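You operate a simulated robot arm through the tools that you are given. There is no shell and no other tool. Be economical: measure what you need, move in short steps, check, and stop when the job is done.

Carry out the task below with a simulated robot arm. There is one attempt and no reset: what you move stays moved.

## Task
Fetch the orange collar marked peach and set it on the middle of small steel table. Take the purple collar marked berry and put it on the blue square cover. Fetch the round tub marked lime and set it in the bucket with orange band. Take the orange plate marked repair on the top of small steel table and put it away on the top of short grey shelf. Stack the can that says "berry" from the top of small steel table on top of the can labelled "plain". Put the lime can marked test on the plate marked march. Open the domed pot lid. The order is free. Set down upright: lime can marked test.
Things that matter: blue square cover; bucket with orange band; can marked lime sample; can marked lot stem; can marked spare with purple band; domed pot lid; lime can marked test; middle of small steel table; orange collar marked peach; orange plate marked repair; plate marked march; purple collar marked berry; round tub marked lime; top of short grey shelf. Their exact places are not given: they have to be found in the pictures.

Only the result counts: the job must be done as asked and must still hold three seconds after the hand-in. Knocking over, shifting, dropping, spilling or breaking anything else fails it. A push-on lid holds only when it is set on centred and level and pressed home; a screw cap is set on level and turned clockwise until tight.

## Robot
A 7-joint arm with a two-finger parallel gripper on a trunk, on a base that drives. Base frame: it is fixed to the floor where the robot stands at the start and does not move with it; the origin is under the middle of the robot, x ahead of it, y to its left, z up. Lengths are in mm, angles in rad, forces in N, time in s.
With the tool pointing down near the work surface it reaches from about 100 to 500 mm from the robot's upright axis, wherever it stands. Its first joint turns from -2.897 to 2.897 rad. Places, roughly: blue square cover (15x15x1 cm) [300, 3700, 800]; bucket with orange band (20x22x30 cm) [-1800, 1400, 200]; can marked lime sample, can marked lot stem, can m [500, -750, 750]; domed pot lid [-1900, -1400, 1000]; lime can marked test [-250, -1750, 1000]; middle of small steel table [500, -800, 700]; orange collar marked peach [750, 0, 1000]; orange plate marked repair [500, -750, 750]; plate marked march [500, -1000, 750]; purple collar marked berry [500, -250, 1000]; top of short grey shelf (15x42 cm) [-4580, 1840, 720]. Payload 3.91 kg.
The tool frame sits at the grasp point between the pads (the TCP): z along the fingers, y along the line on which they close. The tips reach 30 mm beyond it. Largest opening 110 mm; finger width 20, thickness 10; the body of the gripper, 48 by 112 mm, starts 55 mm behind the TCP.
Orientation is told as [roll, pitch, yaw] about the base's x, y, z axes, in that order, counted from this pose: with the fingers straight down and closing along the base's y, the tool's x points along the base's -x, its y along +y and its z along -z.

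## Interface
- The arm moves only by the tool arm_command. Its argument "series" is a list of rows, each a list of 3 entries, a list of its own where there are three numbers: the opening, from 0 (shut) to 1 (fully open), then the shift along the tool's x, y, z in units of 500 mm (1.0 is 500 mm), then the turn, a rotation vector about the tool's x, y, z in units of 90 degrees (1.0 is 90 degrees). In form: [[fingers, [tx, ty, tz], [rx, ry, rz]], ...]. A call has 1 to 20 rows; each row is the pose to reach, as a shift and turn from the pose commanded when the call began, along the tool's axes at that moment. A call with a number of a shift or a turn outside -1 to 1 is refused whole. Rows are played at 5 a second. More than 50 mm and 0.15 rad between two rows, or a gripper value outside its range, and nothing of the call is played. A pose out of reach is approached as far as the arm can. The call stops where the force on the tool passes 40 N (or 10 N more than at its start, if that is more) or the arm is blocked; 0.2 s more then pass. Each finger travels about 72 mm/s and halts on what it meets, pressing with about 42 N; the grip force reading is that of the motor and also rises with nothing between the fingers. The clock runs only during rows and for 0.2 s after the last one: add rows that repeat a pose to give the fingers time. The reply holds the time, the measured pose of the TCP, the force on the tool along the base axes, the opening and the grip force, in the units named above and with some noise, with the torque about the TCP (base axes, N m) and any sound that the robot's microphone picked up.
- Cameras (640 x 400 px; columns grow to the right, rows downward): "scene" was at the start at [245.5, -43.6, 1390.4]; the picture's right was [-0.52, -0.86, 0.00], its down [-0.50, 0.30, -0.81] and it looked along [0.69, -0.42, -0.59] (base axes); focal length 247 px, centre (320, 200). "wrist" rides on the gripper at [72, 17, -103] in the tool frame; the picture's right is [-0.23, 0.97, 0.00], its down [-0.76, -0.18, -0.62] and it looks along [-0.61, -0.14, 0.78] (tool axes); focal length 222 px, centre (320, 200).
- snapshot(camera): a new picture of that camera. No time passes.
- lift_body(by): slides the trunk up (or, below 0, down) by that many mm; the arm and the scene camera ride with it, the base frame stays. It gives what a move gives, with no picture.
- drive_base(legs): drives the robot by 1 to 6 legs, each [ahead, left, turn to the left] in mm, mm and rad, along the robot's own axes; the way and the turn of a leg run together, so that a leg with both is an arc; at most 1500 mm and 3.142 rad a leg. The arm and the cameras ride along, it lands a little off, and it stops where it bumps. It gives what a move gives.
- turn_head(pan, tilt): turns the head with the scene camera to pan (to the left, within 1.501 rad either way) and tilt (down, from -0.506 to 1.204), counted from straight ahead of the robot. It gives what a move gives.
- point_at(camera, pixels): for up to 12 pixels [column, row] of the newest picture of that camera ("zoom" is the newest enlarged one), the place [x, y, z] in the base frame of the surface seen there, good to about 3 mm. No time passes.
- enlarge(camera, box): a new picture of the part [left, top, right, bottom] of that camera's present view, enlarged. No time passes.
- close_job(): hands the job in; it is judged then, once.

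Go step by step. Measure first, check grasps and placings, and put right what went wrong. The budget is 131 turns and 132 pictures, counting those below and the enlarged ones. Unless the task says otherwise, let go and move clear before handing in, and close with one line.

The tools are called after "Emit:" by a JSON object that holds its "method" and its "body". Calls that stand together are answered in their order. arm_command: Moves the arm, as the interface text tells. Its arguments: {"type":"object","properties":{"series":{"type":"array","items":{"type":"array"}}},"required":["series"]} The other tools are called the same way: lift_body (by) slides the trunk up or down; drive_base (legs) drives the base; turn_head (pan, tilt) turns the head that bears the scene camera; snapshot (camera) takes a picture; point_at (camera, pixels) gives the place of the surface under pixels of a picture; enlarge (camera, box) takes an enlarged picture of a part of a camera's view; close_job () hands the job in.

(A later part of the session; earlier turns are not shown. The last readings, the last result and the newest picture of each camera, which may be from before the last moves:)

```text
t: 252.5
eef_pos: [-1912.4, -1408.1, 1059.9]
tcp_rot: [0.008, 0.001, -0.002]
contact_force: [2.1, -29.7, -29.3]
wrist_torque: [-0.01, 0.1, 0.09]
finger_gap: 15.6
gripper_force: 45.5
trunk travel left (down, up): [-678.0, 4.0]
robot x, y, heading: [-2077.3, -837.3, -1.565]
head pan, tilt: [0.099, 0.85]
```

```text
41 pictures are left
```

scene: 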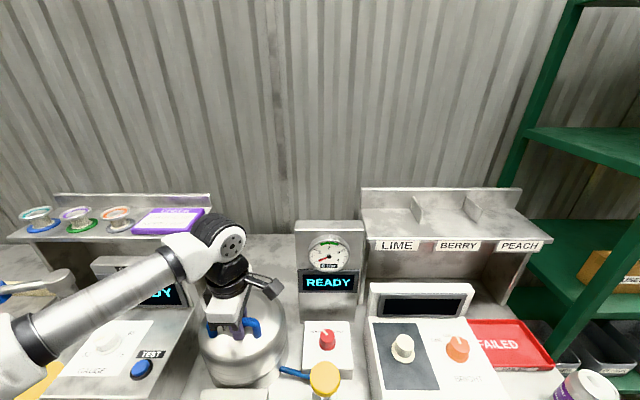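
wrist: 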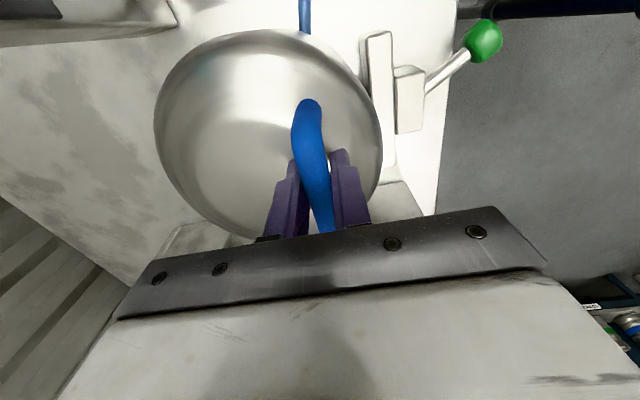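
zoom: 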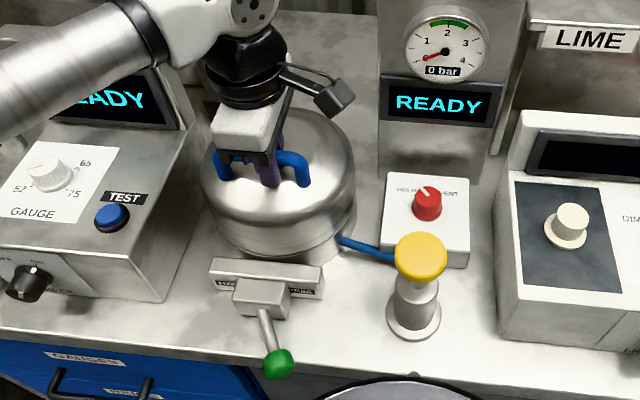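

Emit:
{"method": "enlarge", "body": {"camera": "scene", "box": [230, 240, 340, 325]}}

Emit:
{"method": "point_at", "body": {"camera": "zoom", "pixels": [[225, 220], [225, 300], [280, 370], [120, 160], [420, 160], [225, 150]]}}

```text
4.71 times, centred on (285, 282) of scene
```

zoom: 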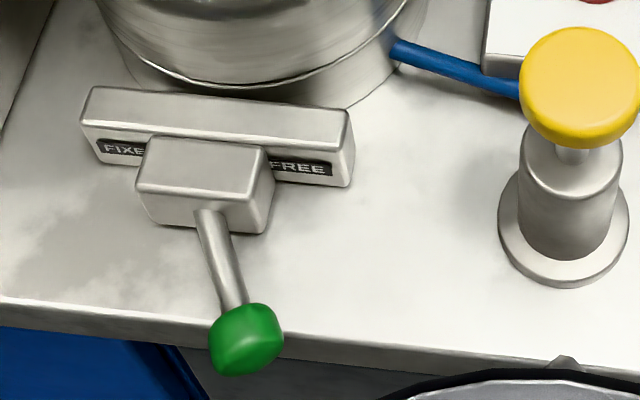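

```text
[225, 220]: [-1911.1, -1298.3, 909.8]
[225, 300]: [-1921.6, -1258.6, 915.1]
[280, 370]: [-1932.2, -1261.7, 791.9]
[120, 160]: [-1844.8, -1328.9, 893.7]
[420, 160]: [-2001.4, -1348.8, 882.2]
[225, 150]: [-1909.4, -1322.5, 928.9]
```

The handle sits at the lid's front and the force (−y,−z equal) is exactly radial: it is hinged at the back (≈y −1520, z 940). Follow the arc: up and back.

Emit:
{"method": "arm_command", "body": {"series": [[0.05, [0, -0.01, -0.0085], [0, 0, 0]], [0.05, [0, -0.0216, -0.0186], [0, 0, 0]], [0.05, [0, -0.0448, -0.0352], [0, 0, 0]], [0.05, [0, -0.0692, -0.0498], [0, 0, 0]], [0.05, [0, -0.095, -0.0622], [0, 0, 0]], [0.05, [0, -0.095, -0.0622], [0, 0, 0]]]}}

Emit:
{"method": "enlarge", "body": {"camera": "scene", "box": [160, 130, 420, 330]}}

```text
t: 253.9
eef_pos: [-1910.6, -1448.5, 1096.4]
tcp_rot: [0.001, -0.002, -0.002]
contact_force: [4.6, 18.9, 21.1]
wrist_torque: [0.42, -0.08, -0.24]
finger_gap: 15.6
gripper_force: 44.4
trunk travel left (down, up): [-678.0, 4.0]
robot x, y, heading: [-2070.5, -833.0, -1.567]
head pan, tilt: [0.099, 0.85]
```

```text
2.00 times, centred on (290, 230) of scene
```

zoom: 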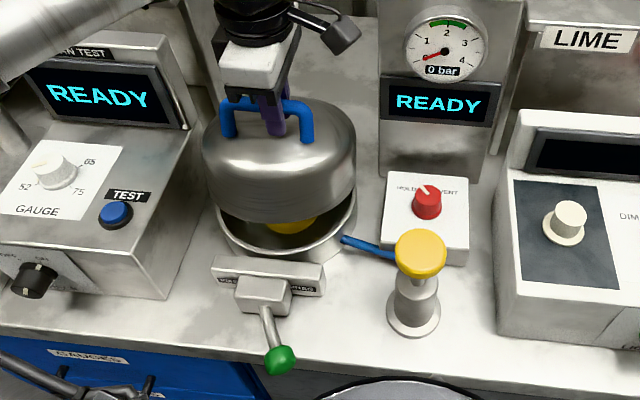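

The lid is opening (pot interior visible). Continue along the refined arc (hinge ≈(−1530,958)).

Emit:
{"method": "arm_command", "body": {"series": [[0.05, [0, -0.0136, -0.027], [0, 0, 0]], [0.05, [0, -0.05, -0.0416], [0, 0, 0]], [0.05, [0, -0.0932, -0.0528], [0, 0, 0]], [0.05, [0, -0.121, -0.056], [0, 0, 0]], [0.05, [0, -0.149, -0.0582], [0, 0, 0]], [0.05, [0, -0.149, -0.0582], [0, 0, 0]]]}}

Emit:
{"method": "enlarge", "body": {"camera": "scene", "box": [160, 130, 420, 330]}}

```text
t: 255.3
eef_pos: [-1912.2, -1523.4, 1124.1]
tcp_rot: [-0.002, -0.001, -0.003]
contact_force: [7.6, 4.8, 24.9]
wrist_torque: [0.02, 0.22, -0.43]
finger_gap: 15.8
gripper_force: 44.9
trunk travel left (down, up): [-678.0, 4.0]
robot x, y, heading: [-2072.7, -836.5, -1.568]
head pan, tilt: [0.099, 0.85]
```

```text
2.00 times, centred on (290, 230) of scene
```

zoom: 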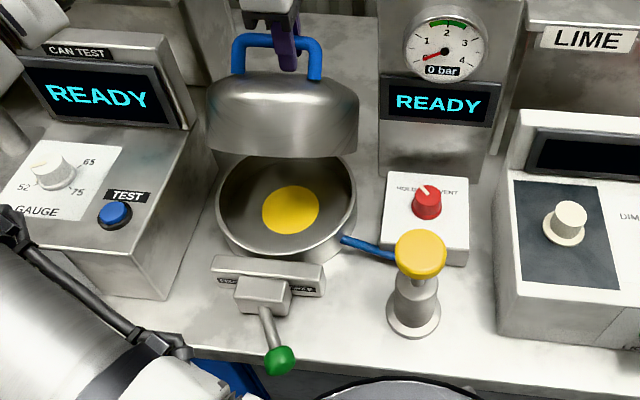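

Lid ~50° open. Continue to push it further back.

Emit:
{"method": "arm_command", "body": {"series": [[0.05, [0, -0.0474, -0.0082], [0, 0, 0]], [0.05, [0, -0.0756, -0.002], [0, 0, 0]], [0.05, [0, -0.104, 0.0044], [0, 0, 0]], [0.05, [0, -0.13, 0.015], [0, 0, 0]], [0.05, [0, -0.157, 0.0268], [0, 0, 0]], [0.05, [0, -0.182, 0.042], [0, 0, 0]], [0.05, [0, -0.206, 0.058], [0, 0, 0]], [0.05, [0, -0.206, 0.058], [0, 0, 0]]]}}

Emit:
{"method": "enlarge", "body": {"camera": "scene", "box": [140, 80, 420, 300]}}

```text
t: 256.5
eef_pos: [-1912.7, -1596.0, 1117.2]
tcp_rot: [-0.006, 0.0, -0.001]
contact_force: [2.5, -2.8, 15.9]
wrist_torque: [0.46, 0.47, -0.67]
finger_gap: 15.6
gripper_force: 45.6
trunk travel left (down, up): [-678.0, 4.0]
robot x, y, heading: [-2072.6, -835.5, -1.567]
head pan, tilt: [0.099, 0.85]
stopped in row 5: the force on the tool passed its limit at 43 N (the readings are from after the stop); the commanded pose is now the measured one
```

```text
1.82 times, centred on (280, 190) of scene
```

zoom: 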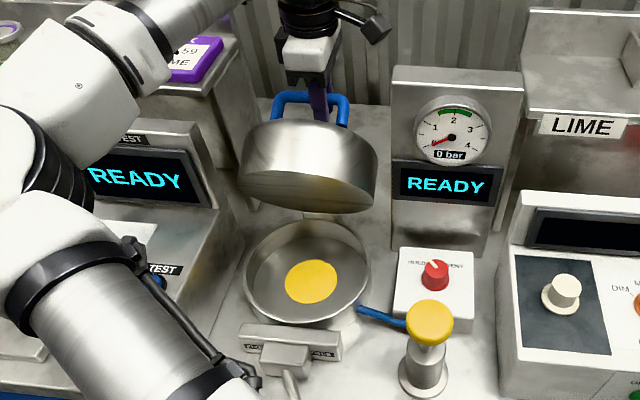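

Circle fit: hinge (−1544,954), R 171; lid is at ~71°. Continue 20° more past over-centre.

Emit:
{"method": "arm_command", "body": {"series": [[0.05, [0, -0.028, 0.009], [0, 0, 0]], [0.05, [0, -0.055, 0.023], [0, 0, 0]], [0.05, [0, -0.08, 0.038], [0, 0, 0]], [0.05, [0, -0.1054, 0.0552], [0, 0, 0]], [0.05, [0, -0.128, 0.075], [0, 0, 0]], [0.05, [0, -0.128, 0.075], [0, 0, 0]]]}}

Emit:
{"method": "enlarge", "body": {"camera": "scene", "box": [140, 80, 420, 300]}}

```text
t: 257.5
eef_pos: [-1913.0, -1650.6, 1090.9]
tcp_rot: [-0.01, -0.002, -0.002]
contact_force: [0.0, 1.4, 10.7]
wrist_torque: [1.88, 0.04, -0.76]
finger_gap: 15.4
gripper_force: 44.8
trunk travel left (down, up): [-678.0, 4.0]
robot x, y, heading: [-2072.0, -836.1, -1.564]
head pan, tilt: [0.099, 0.85]
stopped in row 5: the force on the tool passed its limit at 51 N (the readings are from after the stop); the commanded pose is now the measured one
```

```text
1.82 times, centred on (280, 190) of scene
```

zoom: 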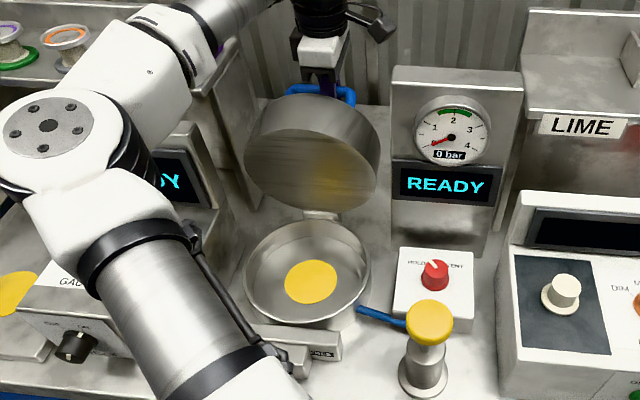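

Lid is ~90° open and past centre. Release, rise and check that it stays.

Emit:
{"method": "arm_command", "body": {"series": [[0.3, [0, 0, 0], [0, 0, 0]], [0.4, [0, 0, 0], [0, 0, 0]], [0.4, [0, 0, 0], [0, 0, 0]], [0.4, [0, 0, -0.06], [0, 0, 0]], [0.4, [0, 0, -0.13], [0, 0, 0]], [0.4, [0, 0.08, -0.16], [0, 0, 0]], [0.4, [0, 0.16, -0.16], [0, 0, 0]], [0.4, [0, 0.25, -0.16], [0, 0, 0]], [0.4, [0, 0.33, -0.16], [0, 0, 0]], [0.4, [0, 0.33, -0.16], [0, 0, 0]]]}}

Emit:
{"method": "enlarge", "body": {"camera": "scene", "box": [140, 80, 420, 300]}}

```text
t: 259.7
eef_pos: [-1910.4, -1487.0, 1165.9]
tcp_rot: [-0.009, 0.001, -0.002]
contact_force: [-0.1, -0.4, -0.3]
wrist_torque: [0.02, 0.0, -0.02]
finger_gap: 43.7
gripper_force: 0.0
trunk travel left (down, up): [-678.0, 4.0]
robot x, y, heading: [-2071.1, -835.6, -1.564]
head pan, tilt: [0.099, 0.85]
```

```text
1.82 times, centred on (280, 190) of scene
```

zoom: 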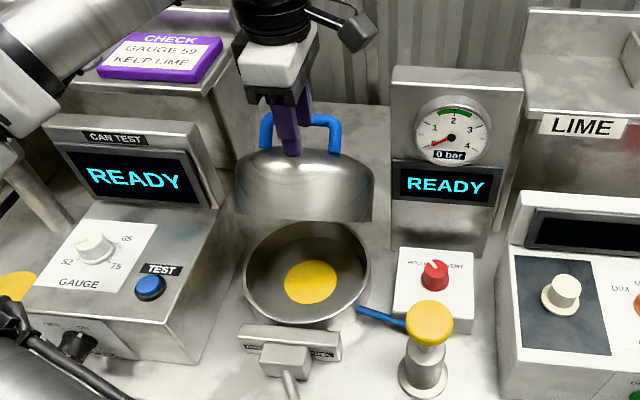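

The lid has come partly forward – either dragged or falling. Rise a little, wait, and look again.

Emit:
{"method": "arm_command", "body": {"series": [[0.4, [0, 0, -0.02], [0, 0, 0]], [0.4, [0, 0.06, -0.03], [0, 0, 0]], [0.4, [0, 0.12, -0.03], [0, 0, 0]], [0.4, [0, 0.12, -0.03], [0, 0, 0]], [0.4, [0, 0.12, -0.03], [0, 0, 0]]]}}

Emit:
{"method": "enlarge", "body": {"camera": "scene", "box": [140, 80, 420, 300]}}

Emit:
{"method": "point_at", "body": {"camera": "zoom", "pixels": [[265, 130], [335, 135], [305, 165], [300, 210], [250, 180], [360, 180]]}}

```text
t: 260.9
eef_pos: [-1912.1, -1425.7, 1182.9]
tcp_rot: [-0.01, -0.003, -0.002]
contact_force: [1.0, -0.2, -0.1]
wrist_torque: [-0.01, 0.03, -0.01]
finger_gap: 44.0
gripper_force: 0.0
trunk travel left (down, up): [-678.0, 4.0]
robot x, y, heading: [-2071.2, -835.4, -1.561]
head pan, tilt: [0.099, 0.85]
```

```text
1.82 times, centred on (280, 190) of scene
```

zoom: 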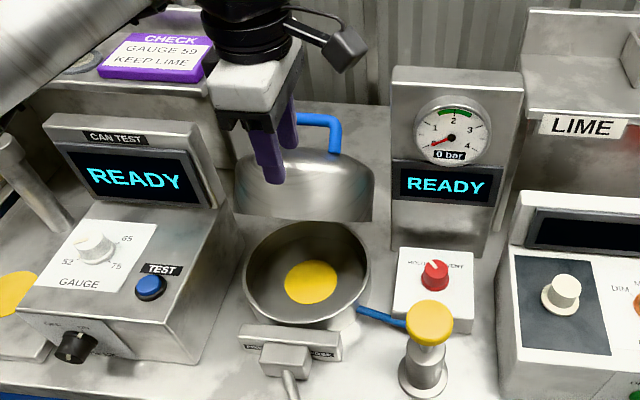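

```text
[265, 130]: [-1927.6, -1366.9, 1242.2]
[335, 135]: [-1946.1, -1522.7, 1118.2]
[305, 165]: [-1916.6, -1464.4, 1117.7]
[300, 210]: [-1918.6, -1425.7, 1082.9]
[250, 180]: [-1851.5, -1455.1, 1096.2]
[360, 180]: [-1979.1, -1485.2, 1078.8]
```

The hand dragged it back to ~47° and it stays there by friction. I'll push the lid's front rim back with closed fingers from the robot side.

Emit:
{"method": "arm_command", "body": {"series": [[0, [0, 0.06, 0], [0, 0, 0]], [0, [0, 0.12, 0.03], [0, 0, 0]], [0, [0, 0.12, 0.1], [0, 0, 0]], [0, [0, 0.12, 0.186], [0, 0, 0]], [0, [0, 0.05, 0.186], [0, 0, 0]], [0, [0, -0.02, 0.186], [0, 0, 0]], [0, [0, -0.09, 0.18], [0, 0, 0]], [0, [0, -0.15, 0.17], [0, 0, 0]], [0, [0, -0.2, 0.16], [0, 0, 0]], [0, [0, -0.23, 0.155], [0, 0, 0]], [0, [0, -0.23, 0.155], [0, 0, 0]]]}}

Emit:
{"method": "enlarge", "body": {"camera": "scene", "box": [140, 80, 420, 300]}}

```text
t: 262.2
eef_pos: [-1912.0, -1407.4, 1088.6]
tcp_rot: [-0.002, -0.003, -0.003]
contact_force: [-0.1, -0.3, -0.2]
wrist_torque: [-0.02, -0.01, 0.02]
finger_gap: 0.0
gripper_force: 37.7
trunk travel left (down, up): [-678.0, 4.0]
robot x, y, heading: [-2074.8, -833.0, -1.567]
head pan, tilt: [0.099, 0.85]
stopped in row 6: the force on the tool passed its limit at 60 N (the readings are from after the stop); the commanded pose is now the measured one
```

```text
1.82 times, centred on (280, 190) of scene
```

zoom: 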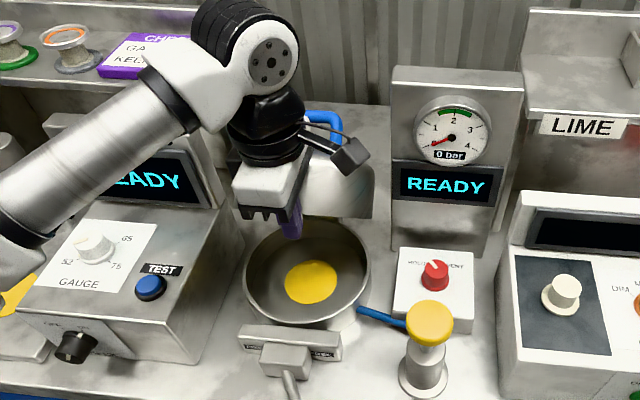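

Contact spiked by speed. Push more slowly in ~8 mm rows.

Emit:
{"method": "arm_command", "body": {"series": [[0, [0, -0.01, 0], [0, 0, 0]], [0, [0, -0.024, 0], [0, 0, 0]], [0, [0, -0.038, 0], [0, 0, 0]], [0, [0, -0.052, -0.002], [0, 0, 0]], [0, [0, -0.066, -0.004], [0, 0, 0]], [0, [0, -0.082, -0.006], [0, 0, 0]], [0, [0, -0.098, -0.01], [0, 0, 0]], [0, [0, -0.116, -0.014], [0, 0, 0]], [0, [0, -0.134, -0.018], [0, 0, 0]], [0, [0, -0.152, -0.022], [0, 0, 0]], [0, [0, -0.17, -0.026], [0, 0, 0]], [0, [0, -0.19, -0.03], [0, 0, 0]], [0, [0, -0.21, -0.034], [0, 0, 0]], [0, [0, -0.23, -0.036], [0, 0, 0]], [0, [0, -0.25, -0.036], [0, 0, 0]]]}}

Emit:
{"method": "enlarge", "body": {"camera": "scene", "box": [140, 80, 420, 300]}}

```text
t: 262.9
eef_pos: [-1912.7, -1416.3, 1093.7]
tcp_rot: [-0.005, -0.01, -0.002]
contact_force: [-1.3, 16.7, 24.1]
wrist_torque: [-0.25, -0.28, 0.15]
finger_gap: 0.0
gripper_force: 37.9
trunk travel left (down, up): [-678.0, 4.0]
robot x, y, heading: [-2073.3, -835.1, -1.564]
head pan, tilt: [0.099, 0.85]
stopped in row 3: the force on the tool passed its limit at 45 N (the readings are from after the stop); the commanded pose is now the measured one
```

```text
1.82 times, centred on (280, 190) of scene
```

zoom: 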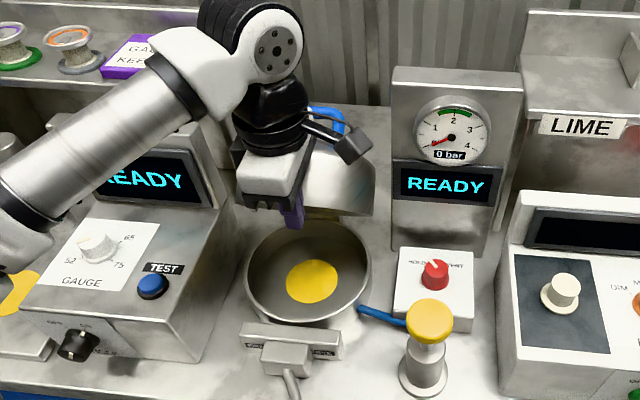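

That contact is on the lid's outer wall (no opening torque). I'll re-grip the handle at ≈(−1523,1124) instead.

Emit:
{"method": "arm_command", "body": {"series": [[0, [0, 0.03, -0.03], [0, 0, 0]], [0.5, [0, 0.04, -0.11], [0, 0, 0]], [0.5, [0, 0.04, -0.19], [0, 0, 0]], [0.5, [0, -0.02, -0.24], [0, 0, 0]], [0.5, [0, -0.1, -0.24], [0, 0, 0]], [0.5, [0, -0.17, -0.24], [0, 0, 0]], [0.5, [0, -0.2134, -0.2], [0, 0, 0]], [0.5, [0, -0.2134, -0.13], [0, 0, 0]], [0.5, [0, -0.2134, -0.0606], [0, 0, 0]], [0.25, [0, -0.2134, -0.0606], [0, 0, 0]], [0.05, [0, -0.2134, -0.0606], [0, 0, 0]], [0.05, [0, -0.2134, -0.0606], [0, 0, 0]], [0.05, [0, -0.2134, -0.0606], [0, 0, 0]]]}}

Emit:
{"method": "snapshot", "body": {"camera": "wrist"}}

```text
t: 264.8
eef_pos: [-1911.8, -1527.8, 1166.3]
tcp_rot: [-0.004, -0.008, -0.001]
contact_force: [-0.6, 4.9, 14.1]
wrist_torque: [0.63, -0.08, 0.06]
finger_gap: 57.4
gripper_force: 2.6
trunk travel left (down, up): [-678.0, 4.0]
robot x, y, heading: [-2072.2, -835.1, -1.564]
head pan, tilt: [0.099, 0.85]
stopped in row 9: the force on the tool passed its limit at 63 N (the readings are from after the stop); the commanded pose is now the measured one
```

```text
31 pictures are left
```

wrist: 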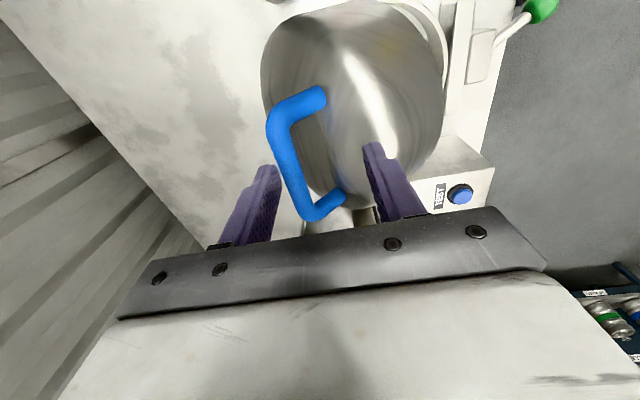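

The wide-open +y finger met the dome. Measure the handle bar now.

Emit:
{"method": "point_at", "body": {"camera": "wrist", "pixels": [[277, 130], [285, 155], [298, 195], [290, 170], [305, 100], [375, 150], [360, 110]]}}

```text
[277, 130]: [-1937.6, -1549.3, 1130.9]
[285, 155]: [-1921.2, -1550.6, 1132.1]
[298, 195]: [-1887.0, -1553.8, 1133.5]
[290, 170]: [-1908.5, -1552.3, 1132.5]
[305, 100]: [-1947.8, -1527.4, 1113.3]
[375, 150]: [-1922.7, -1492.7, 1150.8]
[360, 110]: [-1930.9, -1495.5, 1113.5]
```

Bar centre at ≈(−1551,1124), lid ~56°. Grip with a narrower opening, then follow the arc to ~90°.

Emit:
{"method": "arm_command", "body": {"series": [[0.34, [0, 0, -0.05], [0, 0, 0]], [0.34, [0, -0.048, -0.05], [0, 0, 0]], [0.34, [0, -0.048, 0.0], [0, 0, 0]], [0.34, [0, -0.048, 0.05], [0, 0, 0]], [0.34, [0, -0.048, 0.079], [0, 0, 0]], [0.2, [0, -0.048, 0.079], [0, 0, 0]], [0.1, [0, -0.048, 0.079], [0, 0, 0]], [0.05, [0, -0.048, 0.079], [0, 0, 0]], [0.05, [0, -0.048, 0.079], [0, 0, 0]]]}}

Emit:
{"method": "arm_command", "body": {"series": [[0.05, [0, -0.03, 0.003], [0, 0, 0]], [0.05, [0, -0.06, 0.0076], [0, 0, 0]], [0.05, [0, -0.088, 0.015], [0, 0, 0]], [0.05, [0, -0.117, 0.0256], [0, 0, 0]], [0.05, [0, -0.144, 0.038], [0, 0, 0]], [0.05, [0, -0.17, 0.053], [0, 0, 0]], [0.05, [0, -0.19, 0.067], [0, 0, 0]], [0.05, [0, -0.19, 0.067], [0, 0, 0]]]}}

Emit:
{"method": "snapshot", "body": {"camera": "wrist"}}

```text
t: 266.8
eef_pos: [-1911.9, -1551.2, 1124.8]
tcp_rot: [-0.005, -0.006, -0.002]
contact_force: [0.8, 0.4, 0.6]
wrist_torque: [0.03, -0.02, -0.52]
finger_gap: 15.5
gripper_force: 45.3
trunk travel left (down, up): [-678.0, 4.0]
robot x, y, heading: [-2073.5, -833.2, -1.564]
head pan, tilt: [0.099, 0.85]
```

```text
t: 268.6
eef_pos: [-1912.8, -1647.7, 1096.4]
tcp_rot: [-0.013, -0.009, -0.001]
contact_force: [1.0, -18.3, 29.0]
wrist_torque: [-0.01, 0.39, -0.65]
finger_gap: 15.8
gripper_force: 44.9
trunk travel left (down, up): [-678.0, 4.0]
robot x, y, heading: [-2072.8, -834.8, -1.563]
head pan, tilt: [0.099, 0.85]
```

```text
30 pictures are left
```

wrist: 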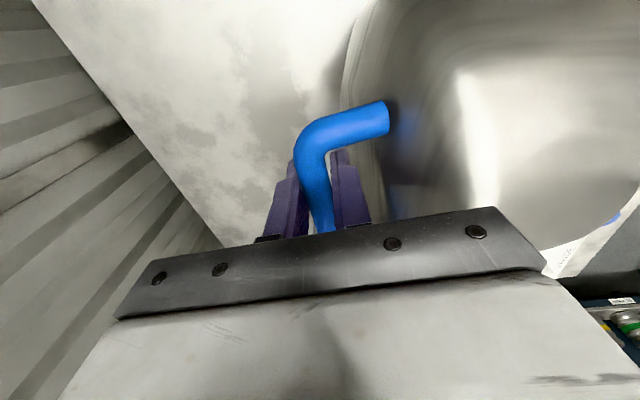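

Lid ~90° again. Open slightly, rise straight well above (to ~1215) before coming forward.

Emit:
{"method": "arm_command", "body": {"series": [[0.25, [0, 0, 0], [0, 0, 0]], [0.32, [0, 0, 0], [0, 0, 0]], [0.32, [0, 0, -0.04], [0, 0, 0]], [0.32, [0, 0, -0.1], [0, 0, 0]], [0.32, [0, 0, -0.17], [0, 0, 0]], [0.32, [0, 0, -0.24], [0, 0, 0]], [0.32, [0, 0, -0.24], [0, 0, 0]]]}}

Emit:
{"method": "enlarge", "body": {"camera": "scene", "box": [140, 80, 420, 300]}}

```text
t: 270.1
eef_pos: [-1911.8, -1645.9, 1212.8]
tcp_rot: [-0.006, -0.007, -0.002]
contact_force: [-0.4, 0.9, 1.3]
wrist_torque: [-0.02, -0.01, 0.01]
finger_gap: 35.4
gripper_force: 0.1
trunk travel left (down, up): [-678.0, 4.0]
robot x, y, heading: [-2072.5, -835.0, -1.561]
head pan, tilt: [0.099, 0.85]
```

```text
1.82 times, centred on (280, 190) of scene
```

zoom: 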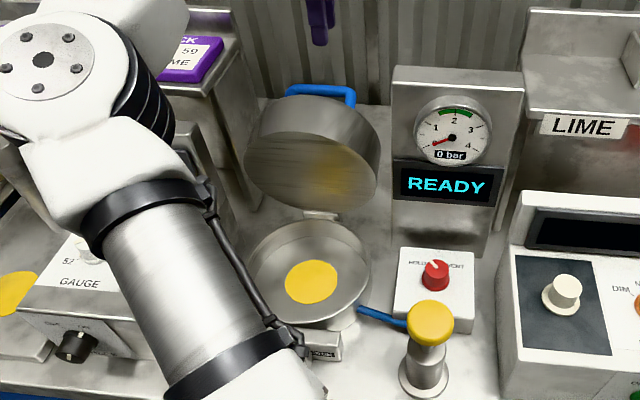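

The lid stays open. Back away, retract the arm, and drive to the bench with the lime test can.

Emit:
{"method": "drive_base", "body": {"legs": [[-330, 0, 0]]}}

Emit:
{"method": "arm_command", "body": {"series": [[0.6, [0, 0.09, 0], [0, 0, 0]], [0.8, [0, 0.18, 0], [0, 0, 0]], [0.9, [0, 0.27, 0], [0, 0, 0]], [0.9, [0, 0.36, 0], [0, 0, 0]], [0.9, [0, 0.45, 0], [0, 0, 0]], [0.9, [0, 0.45, 0], [0, 0, 0]]]}}

Emit:
{"method": "drive_base", "body": {"legs": [[0, 850, 0], [0, 850, 0], [300, 0, -0.01]]}}

Emit:
{"method": "turn_head", "body": {"pan": 0.15, "tilt": 0.6}}

Emit:
{"method": "snapshot", "body": {"camera": "scene"}}

```text
t: 272.3
eef_pos: [-1913.7, -1318.9, 1212.4]
tcp_rot: [-0.005, -0.006, -0.002]
contact_force: [0.5, 0.5, 0.3]
wrist_torque: [-0.04, 0.01, 0.0]
finger_gap: 35.0
gripper_force: 0.1
trunk travel left (down, up): [-678.0, 4.0]
robot x, y, heading: [-2073.4, -509.6, -1.558]
head pan, tilt: [0.099, 0.85]
```

```text
t: 273.7
eef_pos: [-1913.7, -1092.4, 1211.9]
tcp_rot: [-0.005, -0.007, 0.0]
contact_force: [0.3, -0.2, 0.1]
wrist_torque: [0.02, -0.03, -0.01]
finger_gap: 99.1
gripper_force: 0.0
trunk travel left (down, up): [-678.0, 4.0]
robot x, y, heading: [-2076.8, -506.7, -1.563]
head pan, tilt: [0.099, 0.85]
```

```text
t: 289.0
eef_pos: [-209.9, -1374.5, 1210.7]
tcp_rot: [-0.006, -0.007, -0.016]
contact_force: [0.4, -0.4, 0.2]
wrist_torque: [0.02, -0.04, 0.0]
finger_gap: 99.0
gripper_force: 0.0
trunk travel left (down, up): [-678.0, 4.0]
robot x, y, heading: [-358.9, -786.6, -1.58]
head pan, tilt: [0.099, 0.85]
```

```text
t: 289.8
eef_pos: [-208.7, -1375.7, 1211.7]
tcp_rot: [-0.006, -0.007, -0.015]
contact_force: [-0.1, -0.4, 0.1]
wrist_torque: [0.02, -0.01, 0.0]
finger_gap: 99.1
gripper_force: 0.1
trunk travel left (down, up): [-678.0, 4.0]
robot x, y, heading: [-361.3, -788.3, -1.579]
head pan, tilt: [0.15, 0.6]
```

```text
28 pictures are left
```

scene: 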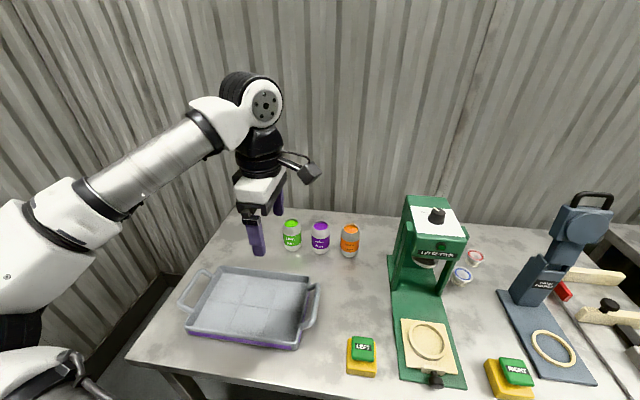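

Emit:
{"method": "enlarge", "body": {"camera": "scene", "box": [260, 200, 380, 275]}}

Emit:
{"method": "point_at", "body": {"camera": "zoom", "pixels": [[172, 110], [172, 150], [130, 180], [215, 180], [172, 200], [170, 260], [325, 120], [320, 200], [460, 260], [172, 125]]}}

Emit:
{"method": "point_at", "body": {"camera": "scene", "pixels": [[190, 374], [320, 385], [250, 215], [320, 300], [290, 265], [280, 235]]}}

```text
5.33 times, centred on (320, 238) of scene
```

zoom: 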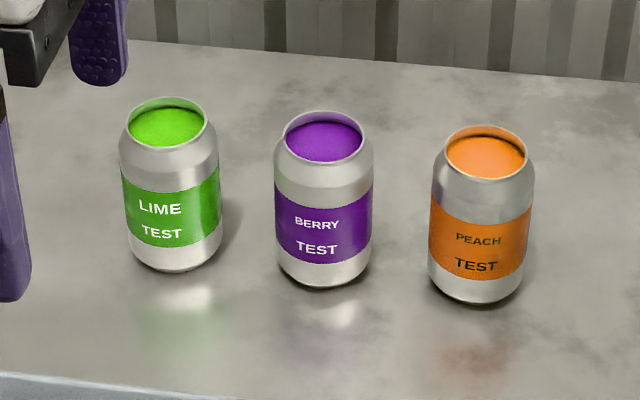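

```text
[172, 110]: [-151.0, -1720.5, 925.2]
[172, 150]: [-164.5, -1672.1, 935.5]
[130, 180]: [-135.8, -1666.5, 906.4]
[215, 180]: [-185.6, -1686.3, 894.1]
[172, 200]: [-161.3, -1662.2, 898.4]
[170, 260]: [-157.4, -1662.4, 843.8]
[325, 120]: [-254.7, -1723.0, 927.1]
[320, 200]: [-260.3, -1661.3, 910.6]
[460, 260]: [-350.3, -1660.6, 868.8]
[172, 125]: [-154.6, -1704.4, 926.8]
```

```text
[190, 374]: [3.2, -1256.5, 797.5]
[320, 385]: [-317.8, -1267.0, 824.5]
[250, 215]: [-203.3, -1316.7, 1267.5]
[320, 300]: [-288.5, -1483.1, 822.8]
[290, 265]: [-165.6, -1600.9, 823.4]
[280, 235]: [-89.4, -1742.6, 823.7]
```

Lime test can: axis ≈(−160,−1695), rim z≈938, filled nearly to the brim – so slow, level handling. Move the base nearer, lower the trunk, and reach above the can.

Emit:
{"method": "drive_base", "body": {"legs": [[125, 0, 0], [0, 47, 0]]}}

Emit:
{"method": "lift_body", "body": {"by": -190}}

Emit:
{"method": "arm_command", "body": {"series": [[1, [0, -0.09, 0], [0, 0, 0]], [1, [0, -0.18, 0], [0, 0, 0]], [1, [0, -0.27, 0], [0, 0, 0]], [1, [0, -0.36, 0], [0, 0, 0]], [1, [0, -0.38, 0], [0, 0, 0]], [1, [0, -0.38, 0], [0, 0, 0]]]}}

Emit:
{"method": "snapshot", "body": {"camera": "wrist"}}

```text
t: 291.7
eef_pos: [-163.1, -1498.7, 1212.1]
tcp_rot: [-0.005, -0.008, -0.016]
contact_force: [0.6, 0.0, -0.8]
wrist_torque: [0.02, -0.03, 0.01]
finger_gap: 99.0
gripper_force: 0.2
trunk travel left (down, up): [-678.0, 4.0]
robot x, y, heading: [-319.2, -910.0, -1.573]
head pan, tilt: [0.15, 0.6]
```

```text
t: 293.8
eef_pos: [-163.7, -1497.7, 1021.7]
tcp_rot: [-0.006, -0.007, -0.015]
contact_force: [0.6, 0.2, 0.2]
wrist_torque: [0.02, 0.01, 0.02]
finger_gap: 99.0
gripper_force: 0.1
trunk travel left (down, up): [-488.0, 194.0]
robot x, y, heading: [-315.9, -910.0, -1.581]
head pan, tilt: [0.15, 0.6]
```

```text
t: 295.2
eef_pos: [-167.2, -1686.7, 1022.9]
tcp_rot: [-0.005, -0.006, -0.015]
contact_force: [0.1, 0.1, -0.1]
wrist_torque: [0.02, 0.01, -0.02]
finger_gap: 110.0
gripper_force: 0.1
trunk travel left (down, up): [-488.0, 194.0]
robot x, y, heading: [-313.3, -906.9, -1.578]
head pan, tilt: [0.15, 0.6]
```

```text
26 pictures are left
```

wrist: 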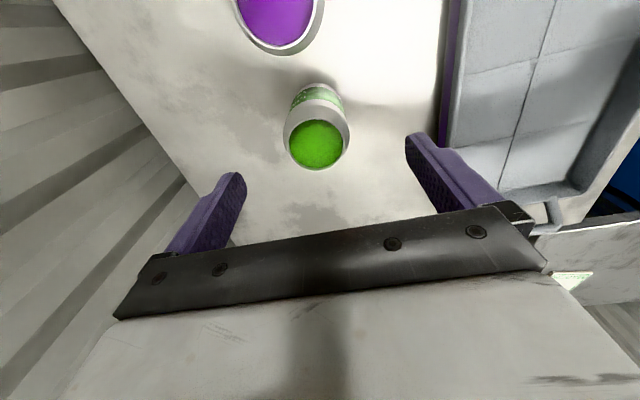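

Emit:
{"method": "point_at", "body": {"camera": "wrist", "pixels": [[288, 140], [345, 138], [318, 168], [316, 122], [316, 145], [285, 120], [348, 115]]}}

```text
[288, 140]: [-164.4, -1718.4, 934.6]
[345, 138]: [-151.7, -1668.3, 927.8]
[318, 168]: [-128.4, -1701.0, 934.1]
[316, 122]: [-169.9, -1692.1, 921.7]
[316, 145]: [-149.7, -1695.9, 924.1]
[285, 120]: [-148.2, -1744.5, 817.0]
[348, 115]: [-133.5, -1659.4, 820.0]
```

Axis refined to (−154,−1694). Centre, descend to z≈898 and close.

Emit:
{"method": "arm_command", "body": {"series": [[1, [-0.026, -0.014, 0.03], [0, 0, 0]], [1, [-0.026, -0.014, 0.1], [0, 0, 0]], [1, [-0.026, -0.014, 0.17], [0, 0, 0]], [1, [-0.026, -0.014, 0.23], [0, 0, 0]], [1, [-0.026, -0.014, 0.25], [0, 0, 0]], [0.8, [-0.026, -0.014, 0.25], [0, 0, 0]], [0.65, [-0.026, -0.014, 0.25], [0, 0, 0]], [0.5, [-0.026, -0.014, 0.25], [0, 0, 0]], [0.5, [-0.026, -0.014, 0.25], [0, 0, 0]], [0.5, [-0.026, -0.014, 0.25], [0, 0, 0]]]}}

Emit:
{"method": "snapshot", "body": {"camera": "wrist"}}

```text
t: 297.4
eef_pos: [-153.3, -1696.4, 898.0]
tcp_rot: [-0.005, -0.007, -0.017]
contact_force: [-0.9, 0.9, 0.4]
wrist_torque: [0.07, -0.03, 0.0]
finger_gap: 65.7
gripper_force: 42.1
trunk travel left (down, up): [-488.0, 194.0]
robot x, y, heading: [-317.3, -910.6, -1.575]
head pan, tilt: [0.15, 0.6]
```

```text
25 pictures are left
```

wrist: 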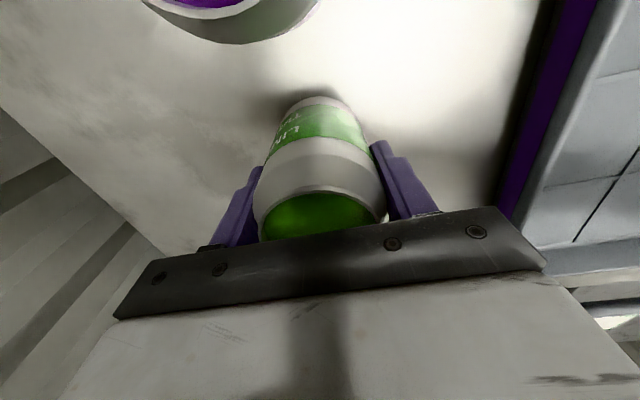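

Gripped level (65.7 mm); can bottom = TCP−75. Lift by trunk, retract slowly, back off and turn to the steel table.

Emit:
{"method": "lift_body", "body": {"by": 150}}

Emit:
{"method": "arm_command", "body": {"series": [[0.5, [0, 0.02, 0], [0, 0, 0]], [0.5, [0, 0.06, 0], [0, 0, 0]], [0.5, [0, 0.1, 0], [0, 0, 0]], [0.5, [0, 0.14, 0], [0, 0, 0]], [0.5, [0, 0.18, 0], [0, 0, 0]], [0.5, [0, 0.22, 0], [0, 0, 0]], [0.5, [0, 0.26, 0], [0, 0, 0]], [0.5, [0, 0.3, 0], [0, 0, 0]], [0.5, [0, 0.34, 0], [0, 0, 0]], [0.5, [0, 0.36, 0], [0, 0, 0]]]}}

Emit:
{"method": "drive_base", "body": {"legs": [[-200, 0, 0], [0, 0, 0.8], [0, 0, 0.78]]}}

Emit:
{"method": "snapshot", "body": {"camera": "wrist"}}

```text
t: 299.1
eef_pos: [-152.4, -1696.9, 1047.5]
tcp_rot: [-0.005, -0.008, -0.016]
contact_force: [-0.1, -0.3, -2.7]
wrist_torque: [0.01, 0.02, 0.02]
finger_gap: 65.3
gripper_force: 41.7
trunk travel left (down, up): [-638.0, 44.0]
robot x, y, heading: [-318.3, -911.5, -1.579]
head pan, tilt: [0.15, 0.6]
```

```text
t: 301.3
eef_pos: [-149.6, -1516.0, 1046.0]
tcp_rot: [-0.006, -0.006, -0.015]
contact_force: [0.6, -0.3, -3.0]
wrist_torque: [0.03, -0.03, 0.05]
finger_gap: 65.5
gripper_force: 42.1
trunk travel left (down, up): [-638.0, 44.0]
robot x, y, heading: [-316.7, -910.7, -1.581]
head pan, tilt: [0.15, 0.6]
```

```text
t: 307.1
eef_pos: [289.2, -542.7, 1046.0]
tcp_rot: [-0.005, -0.008, 1.562]
contact_force: [-0.6, 0.1, -3.1]
wrist_torque: [-0.03, 0.03, 0.01]
finger_gap: 65.6
gripper_force: 41.7
trunk travel left (down, up): [-638.0, 44.0]
robot x, y, heading: [-311.1, -712.8, -0.002]
head pan, tilt: [0.15, 0.6]
```

```text
24 pictures are left
```

wrist: 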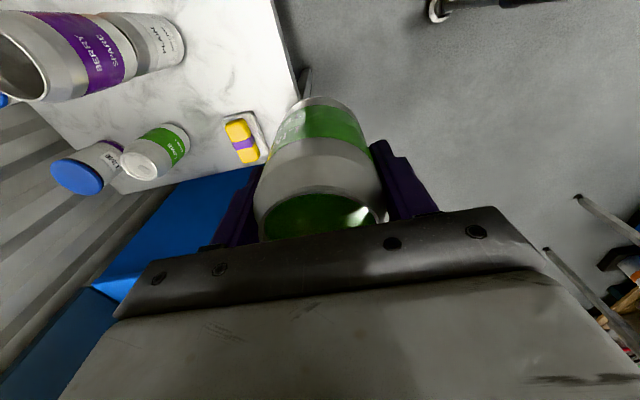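

Can is upright, liquid fine. Strafe right, then swing the arm right while unwinding the tool yaw (joint limit), slowly.

Emit:
{"method": "drive_base", "body": {"legs": [[0, -215, 0]]}}

Emit:
{"method": "arm_command", "body": {"series": [[0.5, [0.03, 0, 0], [0, 0, 0.05]], [0.5, [0.075, 0, 0], [0, 0, 0.11]], [0.5, [0.12, 0, 0], [0, 0, 0.17]], [0.5, [0.165, 0, 0], [0, 0, 0.23]], [0.5, [0.21, 0, 0], [0, 0, 0.29]], [0.5, [0.255, 0, 0], [0, 0, 0.35]], [0.5, [0.3, 0, 0], [0, 0, 0.41]], [0.5, [0.345, 0, 0], [0, 0, 0.47]], [0.5, [0.39, 0, 0], [0, 0, 0.53]], [0.5, [0.435, 0, 0], [0, 0, 0.59]], [0.5, [0.48, 0, 0], [0, 0, 0.64]], [0.5, [0.52, 0, 0], [0, 0, 0.68]], [0.5, [0.54, 0, 0], [0, 0, 0.7]]]}}

Emit:
{"method": "drive_base", "body": {"legs": [[330, 0, 0]]}}

Emit:
{"method": "turn_head", "body": {"pan": -0.2, "tilt": 0.75}}

Emit:
{"method": "snapshot", "body": {"camera": "scene"}}

```text
t: 309.4
eef_pos: [287.1, -757.1, 1046.4]
tcp_rot: [-0.006, -0.007, 1.561]
contact_force: [-0.2, -0.3, -4.4]
wrist_torque: [0.02, -0.01, -0.01]
finger_gap: 65.8
gripper_force: 41.7
trunk travel left (down, up): [-638.0, 44.0]
robot x, y, heading: [-315.3, -927.1, -0.002]
head pan, tilt: [0.15, 0.6]
```

```text
t: 312.2
eef_pos: [285.3, -1027.5, 1044.2]
tcp_rot: [0.005, -0.007, 0.459]
contact_force: [0.9, 0.4, -2.5]
wrist_torque: [-0.03, 0.01, 0.0]
finger_gap: 65.5
gripper_force: 41.9
trunk travel left (down, up): [-638.0, 44.0]
robot x, y, heading: [-316.4, -927.0, -0.006]
head pan, tilt: [0.15, 0.6]
```

```text
t: 314.4
eef_pos: [615.3, -1030.4, 1042.6]
tcp_rot: [0.005, -0.008, 0.459]
contact_force: [-0.3, -0.6, -3.4]
wrist_torque: [-0.02, 0.01, 0.01]
finger_gap: 65.5
gripper_force: 41.7
trunk travel left (down, up): [-638.0, 44.0]
robot x, y, heading: [12.1, -926.2, -0.003]
head pan, tilt: [0.15, 0.6]
```

```text
t: 315.2
eef_pos: [614.9, -1031.2, 1042.3]
tcp_rot: [0.005, -0.006, 0.459]
contact_force: [-0.4, 0.1, -3.2]
wrist_torque: [-0.01, -0.03, 0.02]
finger_gap: 65.3
gripper_force: 42.4
trunk travel left (down, up): [-638.0, 44.0]
robot x, y, heading: [16.5, -928.9, -0.005]
head pan, tilt: [-0.201, 0.75]
```

```text
23 pictures are left
```

scene: 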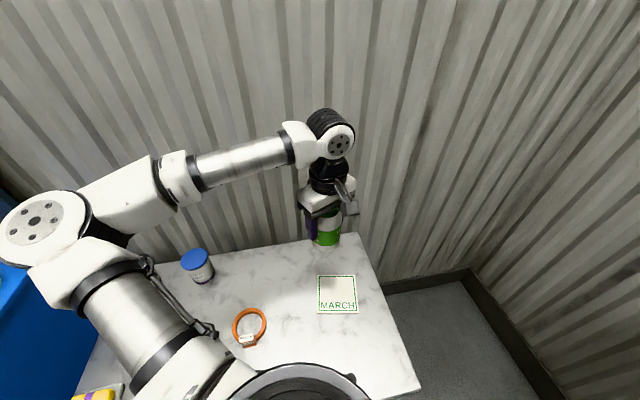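

Measure the March plate corners.

Emit:
{"method": "point_at", "body": {"camera": "scene", "pixels": [[319, 277], [353, 277], [357, 312], [321, 314], [337, 292], [337, 305]]}}

```text
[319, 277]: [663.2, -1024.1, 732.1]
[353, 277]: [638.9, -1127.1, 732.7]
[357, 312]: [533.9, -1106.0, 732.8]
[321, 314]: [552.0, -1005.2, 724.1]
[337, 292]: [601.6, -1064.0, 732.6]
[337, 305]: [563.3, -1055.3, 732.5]
```

Plate centre ≈(598,−1065), top z 732.5 → TCP target z≈808. Check the elbow against the stack before lowering.

Emit:
{"method": "arm_command", "body": {"series": [[0.5, [0.03, -0.023, 0], [0, 0, 0]], [0.5, [0.0606, -0.046, 0], [0, 0, 0]], [0.5, [0.0606, -0.046, 0], [0, 0, 0]]]}}

Emit:
{"method": "point_at", "body": {"camera": "scene", "pixels": [[40, 225], [60, 275], [110, 220], [165, 200], [180, 180], [230, 165], [120, 290], [75, 205]]}}

```text
t: 316.0
eef_pos: [599.1, -1063.3, 1044.3]
tcp_rot: [0.006, -0.009, 0.458]
contact_force: [-0.5, -0.4, -3.7]
wrist_torque: [0.02, 0.02, -0.01]
finger_gap: 65.8
gripper_force: 41.6
trunk travel left (down, up): [-638.0, 44.0]
robot x, y, heading: [15.6, -929.5, -0.001]
head pan, tilt: [-0.201, 0.75]
```

```text
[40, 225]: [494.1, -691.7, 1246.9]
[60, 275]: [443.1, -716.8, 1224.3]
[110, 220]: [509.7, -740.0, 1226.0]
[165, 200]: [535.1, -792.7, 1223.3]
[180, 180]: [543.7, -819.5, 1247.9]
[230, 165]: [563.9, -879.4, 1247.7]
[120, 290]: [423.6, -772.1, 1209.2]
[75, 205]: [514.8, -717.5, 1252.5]
```

The elbow (494,−692,~1247) is right above the stack. I'll back the base 95 mm and extend the arm instead, then descend mostly with the arm.

Emit:
{"method": "drive_base", "body": {"legs": [[-95, 0, 0]]}}

Emit:
{"method": "arm_command", "body": {"series": [[0.5, [-0.03, -0.015, 0], [0, 0, 0]], [0.5, [-0.075, -0.037, 0], [0, 0, 0]], [0.5, [-0.12, -0.06, 0], [0, 0, 0]], [0.5, [-0.155, -0.077, 0], [0, 0, 0]], [0.5, [-0.17, -0.084, 0], [0, 0, 0]], [0.5, [-0.17, -0.084, 0.04], [0, 0, 0]], [0.5, [-0.17, -0.084, 0.09], [0, 0, 0]], [0.5, [-0.17, -0.084, 0.14], [0, 0, 0]], [0.5, [-0.17, -0.084, 0.19], [0, 0, 0]], [0.5, [-0.17, -0.084, 0.24], [0, 0, 0]], [0.5, [-0.17, -0.084, 0.28], [0, 0, 0]], [0.5, [-0.17, -0.084, 0.3], [0, 0, 0]], [0.5, [-0.17, -0.084, 0.3], [0, 0, 0]]]}}

Emit:
{"method": "snapshot", "body": {"camera": "scene"}}

Emit:
{"method": "point_at", "body": {"camera": "scene", "pixels": [[40, 225], [60, 275], [110, 220], [165, 230], [120, 290], [75, 205], [100, 250], [150, 250]]}}

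```text
t: 317.2
eef_pos: [502.6, -1063.0, 1045.2]
tcp_rot: [0.004, -0.009, 0.459]
contact_force: [-1.1, -0.2, -3.2]
wrist_torque: [0.02, -0.02, 0.01]
finger_gap: 65.6
gripper_force: 42.0
trunk travel left (down, up): [-638.0, 44.0]
robot x, y, heading: [-79.3, -926.9, 0.0]
head pan, tilt: [-0.201, 0.75]
```

```text
t: 320.0
eef_pos: [598.5, -1062.0, 893.3]
tcp_rot: [0.005, -0.008, 0.459]
contact_force: [0.9, -0.2, -3.5]
wrist_torque: [0.04, 0.01, -0.03]
finger_gap: 65.5
gripper_force: 42.1
trunk travel left (down, up): [-638.0, 44.0]
robot x, y, heading: [-78.2, -926.2, -0.006]
head pan, tilt: [-0.201, 0.75]
```

```text
22 pictures are left
```

scene: 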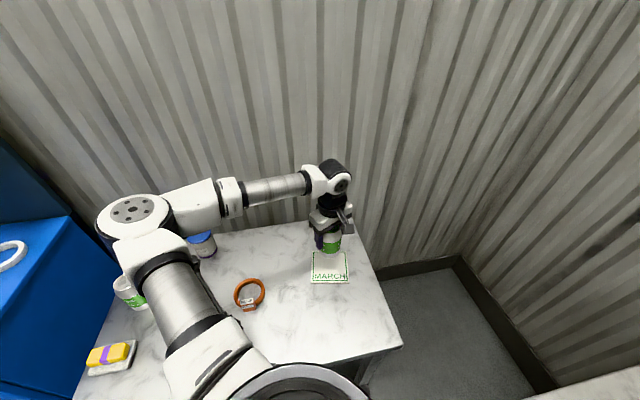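

```text
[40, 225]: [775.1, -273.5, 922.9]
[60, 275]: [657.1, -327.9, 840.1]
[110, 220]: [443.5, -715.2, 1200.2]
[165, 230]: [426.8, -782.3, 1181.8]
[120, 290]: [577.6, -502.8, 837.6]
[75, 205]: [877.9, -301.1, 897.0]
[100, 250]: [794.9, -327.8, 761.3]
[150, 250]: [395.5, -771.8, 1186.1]
```

Elbow stays at ~1200. Descend to just above the plate, then gently to contact.

Emit:
{"method": "arm_command", "body": {"series": [[0.5, [0, 0, 0.05], [0, 0, 0]], [0.5, [0, 0, 0.1], [0, 0, 0]], [0.5, [0, 0, 0.14], [0, 0, 0]], [0.5, [0, 0, 0.16], [0, 0, 0]], [0.5, [0, 0, 0.166], [0, 0, 0]], [0.5, [0, 0, 0.17], [0, 0, 0]], [0.5, [0, 0, 0.173], [0, 0, 0]], [0.5, [0, 0, 0.173], [0, 0, 0]]]}}

Emit:
{"method": "enlarge", "body": {"camera": "scene", "box": [290, 190, 370, 290]}}

```text
t: 321.8
eef_pos: [599.5, -1061.7, 807.4]
tcp_rot: [0.005, -0.005, 0.459]
contact_force: [0.2, -0.3, -3.4]
wrist_torque: [0.03, 0.0, -0.01]
finger_gap: 65.6
gripper_force: 41.9
trunk travel left (down, up): [-638.0, 44.0]
robot x, y, heading: [-79.4, -922.4, -0.001]
head pan, tilt: [-0.201, 0.75]
```

```text
4.00 times, centred on (330, 240) of scene
```

zoom: 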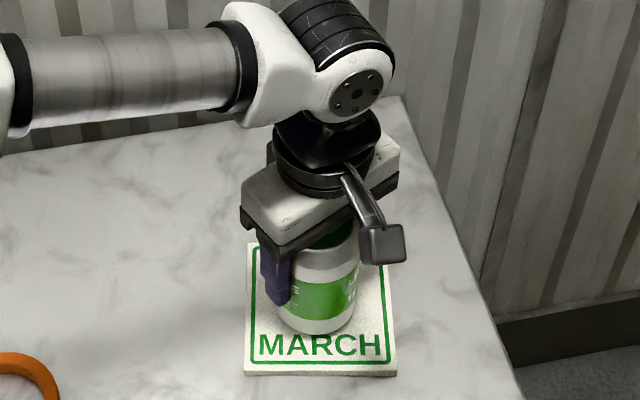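

Nearly touching. Lower in ~0.7 mm steps until force shows, then release and rise.

Emit:
{"method": "arm_command", "body": {"series": [[0.5, [0, 0, 0.0015], [0, 0, 0]], [0.5, [0, 0, 0.003], [0, 0, 0]], [0.5, [0, 0, 0.004], [0, 0, 0]], [0.5, [0, 0, 0.004], [0, 0, 0]]]}}

```text
t: 322.8
eef_pos: [599.4, -1062.1, 807.6]
tcp_rot: [0.002, -0.009, 0.459]
contact_force: [0.9, -1.4, 12.1]
wrist_torque: [-0.36, -0.03, 0.0]
finger_gap: 65.9
gripper_force: 42.3
trunk travel left (down, up): [-638.0, 44.0]
robot x, y, heading: [-79.3, -926.7, -0.005]
head pan, tilt: [-0.201, 0.75]
```

Can is seated (12 N). Release, rise high, drive toward the lime tub, and swing the arm over it.

Emit:
{"method": "arm_command", "body": {"series": [[0.65, [0, 0, 0], [0, 0, 0]], [0.8, [0, 0, 0], [0, 0, 0]], [0.95, [0, 0, 0], [0, 0, 0]], [0.95, [0, 0, -0.06], [0, 0, 0]], [0.95, [0, 0, -0.14], [0, 0, 0]], [0.95, [0, 0, -0.22], [0, 0, 0]], [0.95, [0, 0, -0.3], [0, 0, 0]], [0.95, [0, 0, -0.38], [0, 0, 0]], [0.95, [0, 0, -0.42], [0, 0, 0]], [0.95, [0, 0, -0.42], [0, 0, 0]]]}}

Emit:
{"method": "drive_base", "body": {"legs": [[0, 246, 0], [115, 0, 0]]}}

Emit:
{"method": "arm_command", "body": {"series": [[1, [-0.046, 0.066, 0], [0, 0, 0.04]], [1, [-0.092, 0.132, 0], [0, 0, 0.08]], [1, [-0.138, 0.198, 0], [0, 0, 0.12]], [1, [-0.184, 0.264, 0], [0, 0, 0.16]], [1, [-0.23, 0.33, 0], [0, 0, 0.2]], [1, [-0.276, 0.396, 0], [0, 0, 0.24]], [1, [-0.31, 0.46, 0], [0, 0, 0.28]], [1, [-0.339, 0.51, 0], [0, 0, 0.292]], [1, [-0.339, 0.51, 0], [0, 0, 0.292]]]}}

Emit:
{"method": "snapshot", "body": {"camera": "scene"}}

Emit:
{"method": "snapshot", "body": {"camera": "wrist"}}

```text
t: 325.0
eef_pos: [597.2, -1063.0, 1016.7]
tcp_rot: [0.007, -0.007, 0.46]
contact_force: [-0.5, -0.6, 0.1]
wrist_torque: [-0.01, -0.06, 0.0]
finger_gap: 104.4
gripper_force: 0.0
trunk travel left (down, up): [-638.0, 44.0]
robot x, y, heading: [-76.1, -928.1, -0.005]
head pan, tilt: [-0.201, 0.75]
```

```text
t: 328.3
eef_pos: [714.8, -815.9, 1016.7]
tcp_rot: [0.004, -0.008, 0.459]
contact_force: [-0.5, 0.6, 0.3]
wrist_torque: [-0.02, -0.02, 0.01]
finger_gap: 104.3
gripper_force: 0.0
trunk travel left (down, up): [-638.0, 44.0]
robot x, y, heading: [36.0, -683.3, -0.003]
head pan, tilt: [-0.201, 0.75]
```

```text
t: 330.3
eef_pos: [753.1, -509.4, 1018.0]
tcp_rot: [0.008, -0.006, 0.0]
contact_force: [0.5, 0.4, 0.2]
wrist_torque: [0.01, 0.0, 0.01]
finger_gap: 110.0
gripper_force: 0.1
trunk travel left (down, up): [-638.0, 44.0]
robot x, y, heading: [37.3, -678.4, -0.0]
head pan, tilt: [-0.201, 0.75]
```

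```text
20 pictures are left
```

scene: 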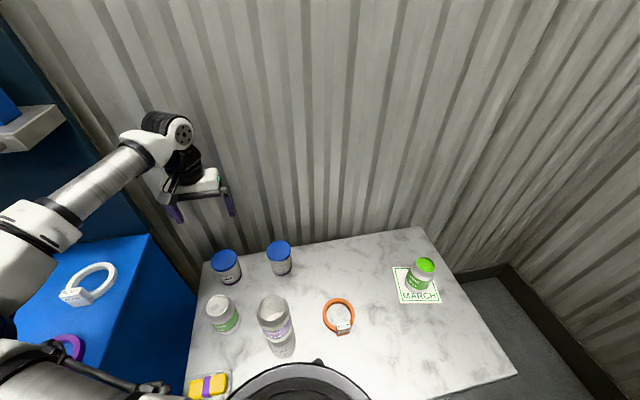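

```text
19 pictures are left
```

wrist: 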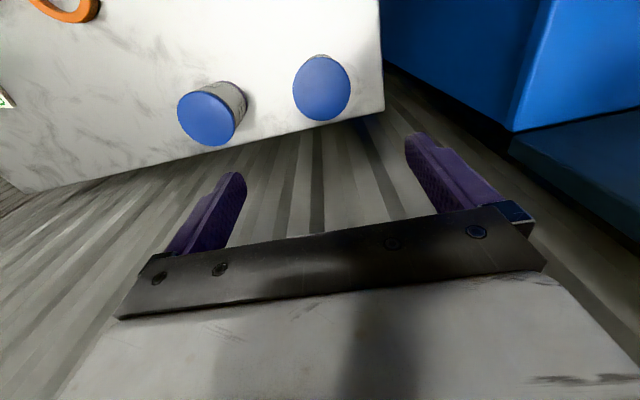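

All placed items look right. Measure the lime tub's lid (wrist (321,88)).

Emit:
{"method": "point_at", "body": {"camera": "wrist", "pixels": [[295, 90], [348, 88], [322, 118], [320, 60], [321, 88]]}}

```text
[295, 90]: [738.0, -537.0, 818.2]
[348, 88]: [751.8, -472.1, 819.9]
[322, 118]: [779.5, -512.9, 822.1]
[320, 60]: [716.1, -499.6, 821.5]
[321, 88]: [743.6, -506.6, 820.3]
```

Lid centre (747,−505.5), Ø≈65. Lower the trunk 50 mm, arm 190 mm, and grip at z≈778.

Emit:
{"method": "lift_body", "body": {"by": -50}}

Emit:
{"method": "arm_command", "body": {"series": [[1, [0.012, 0.008, 0.08], [0, 0, 0]], [1, [0.012, 0.008, 0.16], [0, 0, 0]], [1, [0.012, 0.008, 0.24], [0, 0, 0]], [1, [0.012, 0.008, 0.32], [0, 0, 0]], [1, [0.012, 0.008, 0.38], [0, 0, 0]], [1, [0.012, 0.008, 0.38], [0, 0, 0]], [0.8, [0.012, 0.008, 0.38], [0, 0, 0]], [0.6, [0.012, 0.008, 0.38], [0, 0, 0]], [0.45, [0.012, 0.008, 0.38], [0, 0, 0]], [0.45, [0.012, 0.008, 0.38], [0, 0, 0]], [0.45, [0.012, 0.008, 0.38], [0, 0, 0]]]}}

Emit:
{"method": "snapshot", "body": {"camera": "wrist"}}

```text
t: 331.2
eef_pos: [751.8, -511.1, 967.5]
tcp_rot: [0.008, -0.005, 0.001]
contact_force: [-0.7, 0.2, -0.3]
wrist_torque: [0.02, 0.0, 0.01]
finger_gap: 110.1
gripper_force: 0.1
trunk travel left (down, up): [-588.0, 94.0]
robot x, y, heading: [39.7, -679.8, -0.009]
head pan, tilt: [-0.201, 0.75]
```

```text
t: 333.6
eef_pos: [747.6, -505.6, 777.3]
tcp_rot: [0.008, -0.005, 0.0]
contact_force: [0.0, 0.1, -0.2]
wrist_torque: [0.0, 0.03, 0.0]
finger_gap: 71.5
gripper_force: 41.3
trunk travel left (down, up): [-588.0, 94.0]
robot x, y, heading: [32.9, -681.7, -0.005]
head pan, tilt: [-0.201, 0.75]
```

```text
18 pictures are left
```

wrist: 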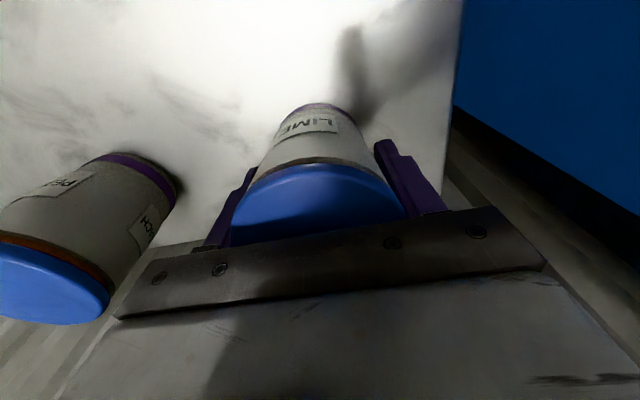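

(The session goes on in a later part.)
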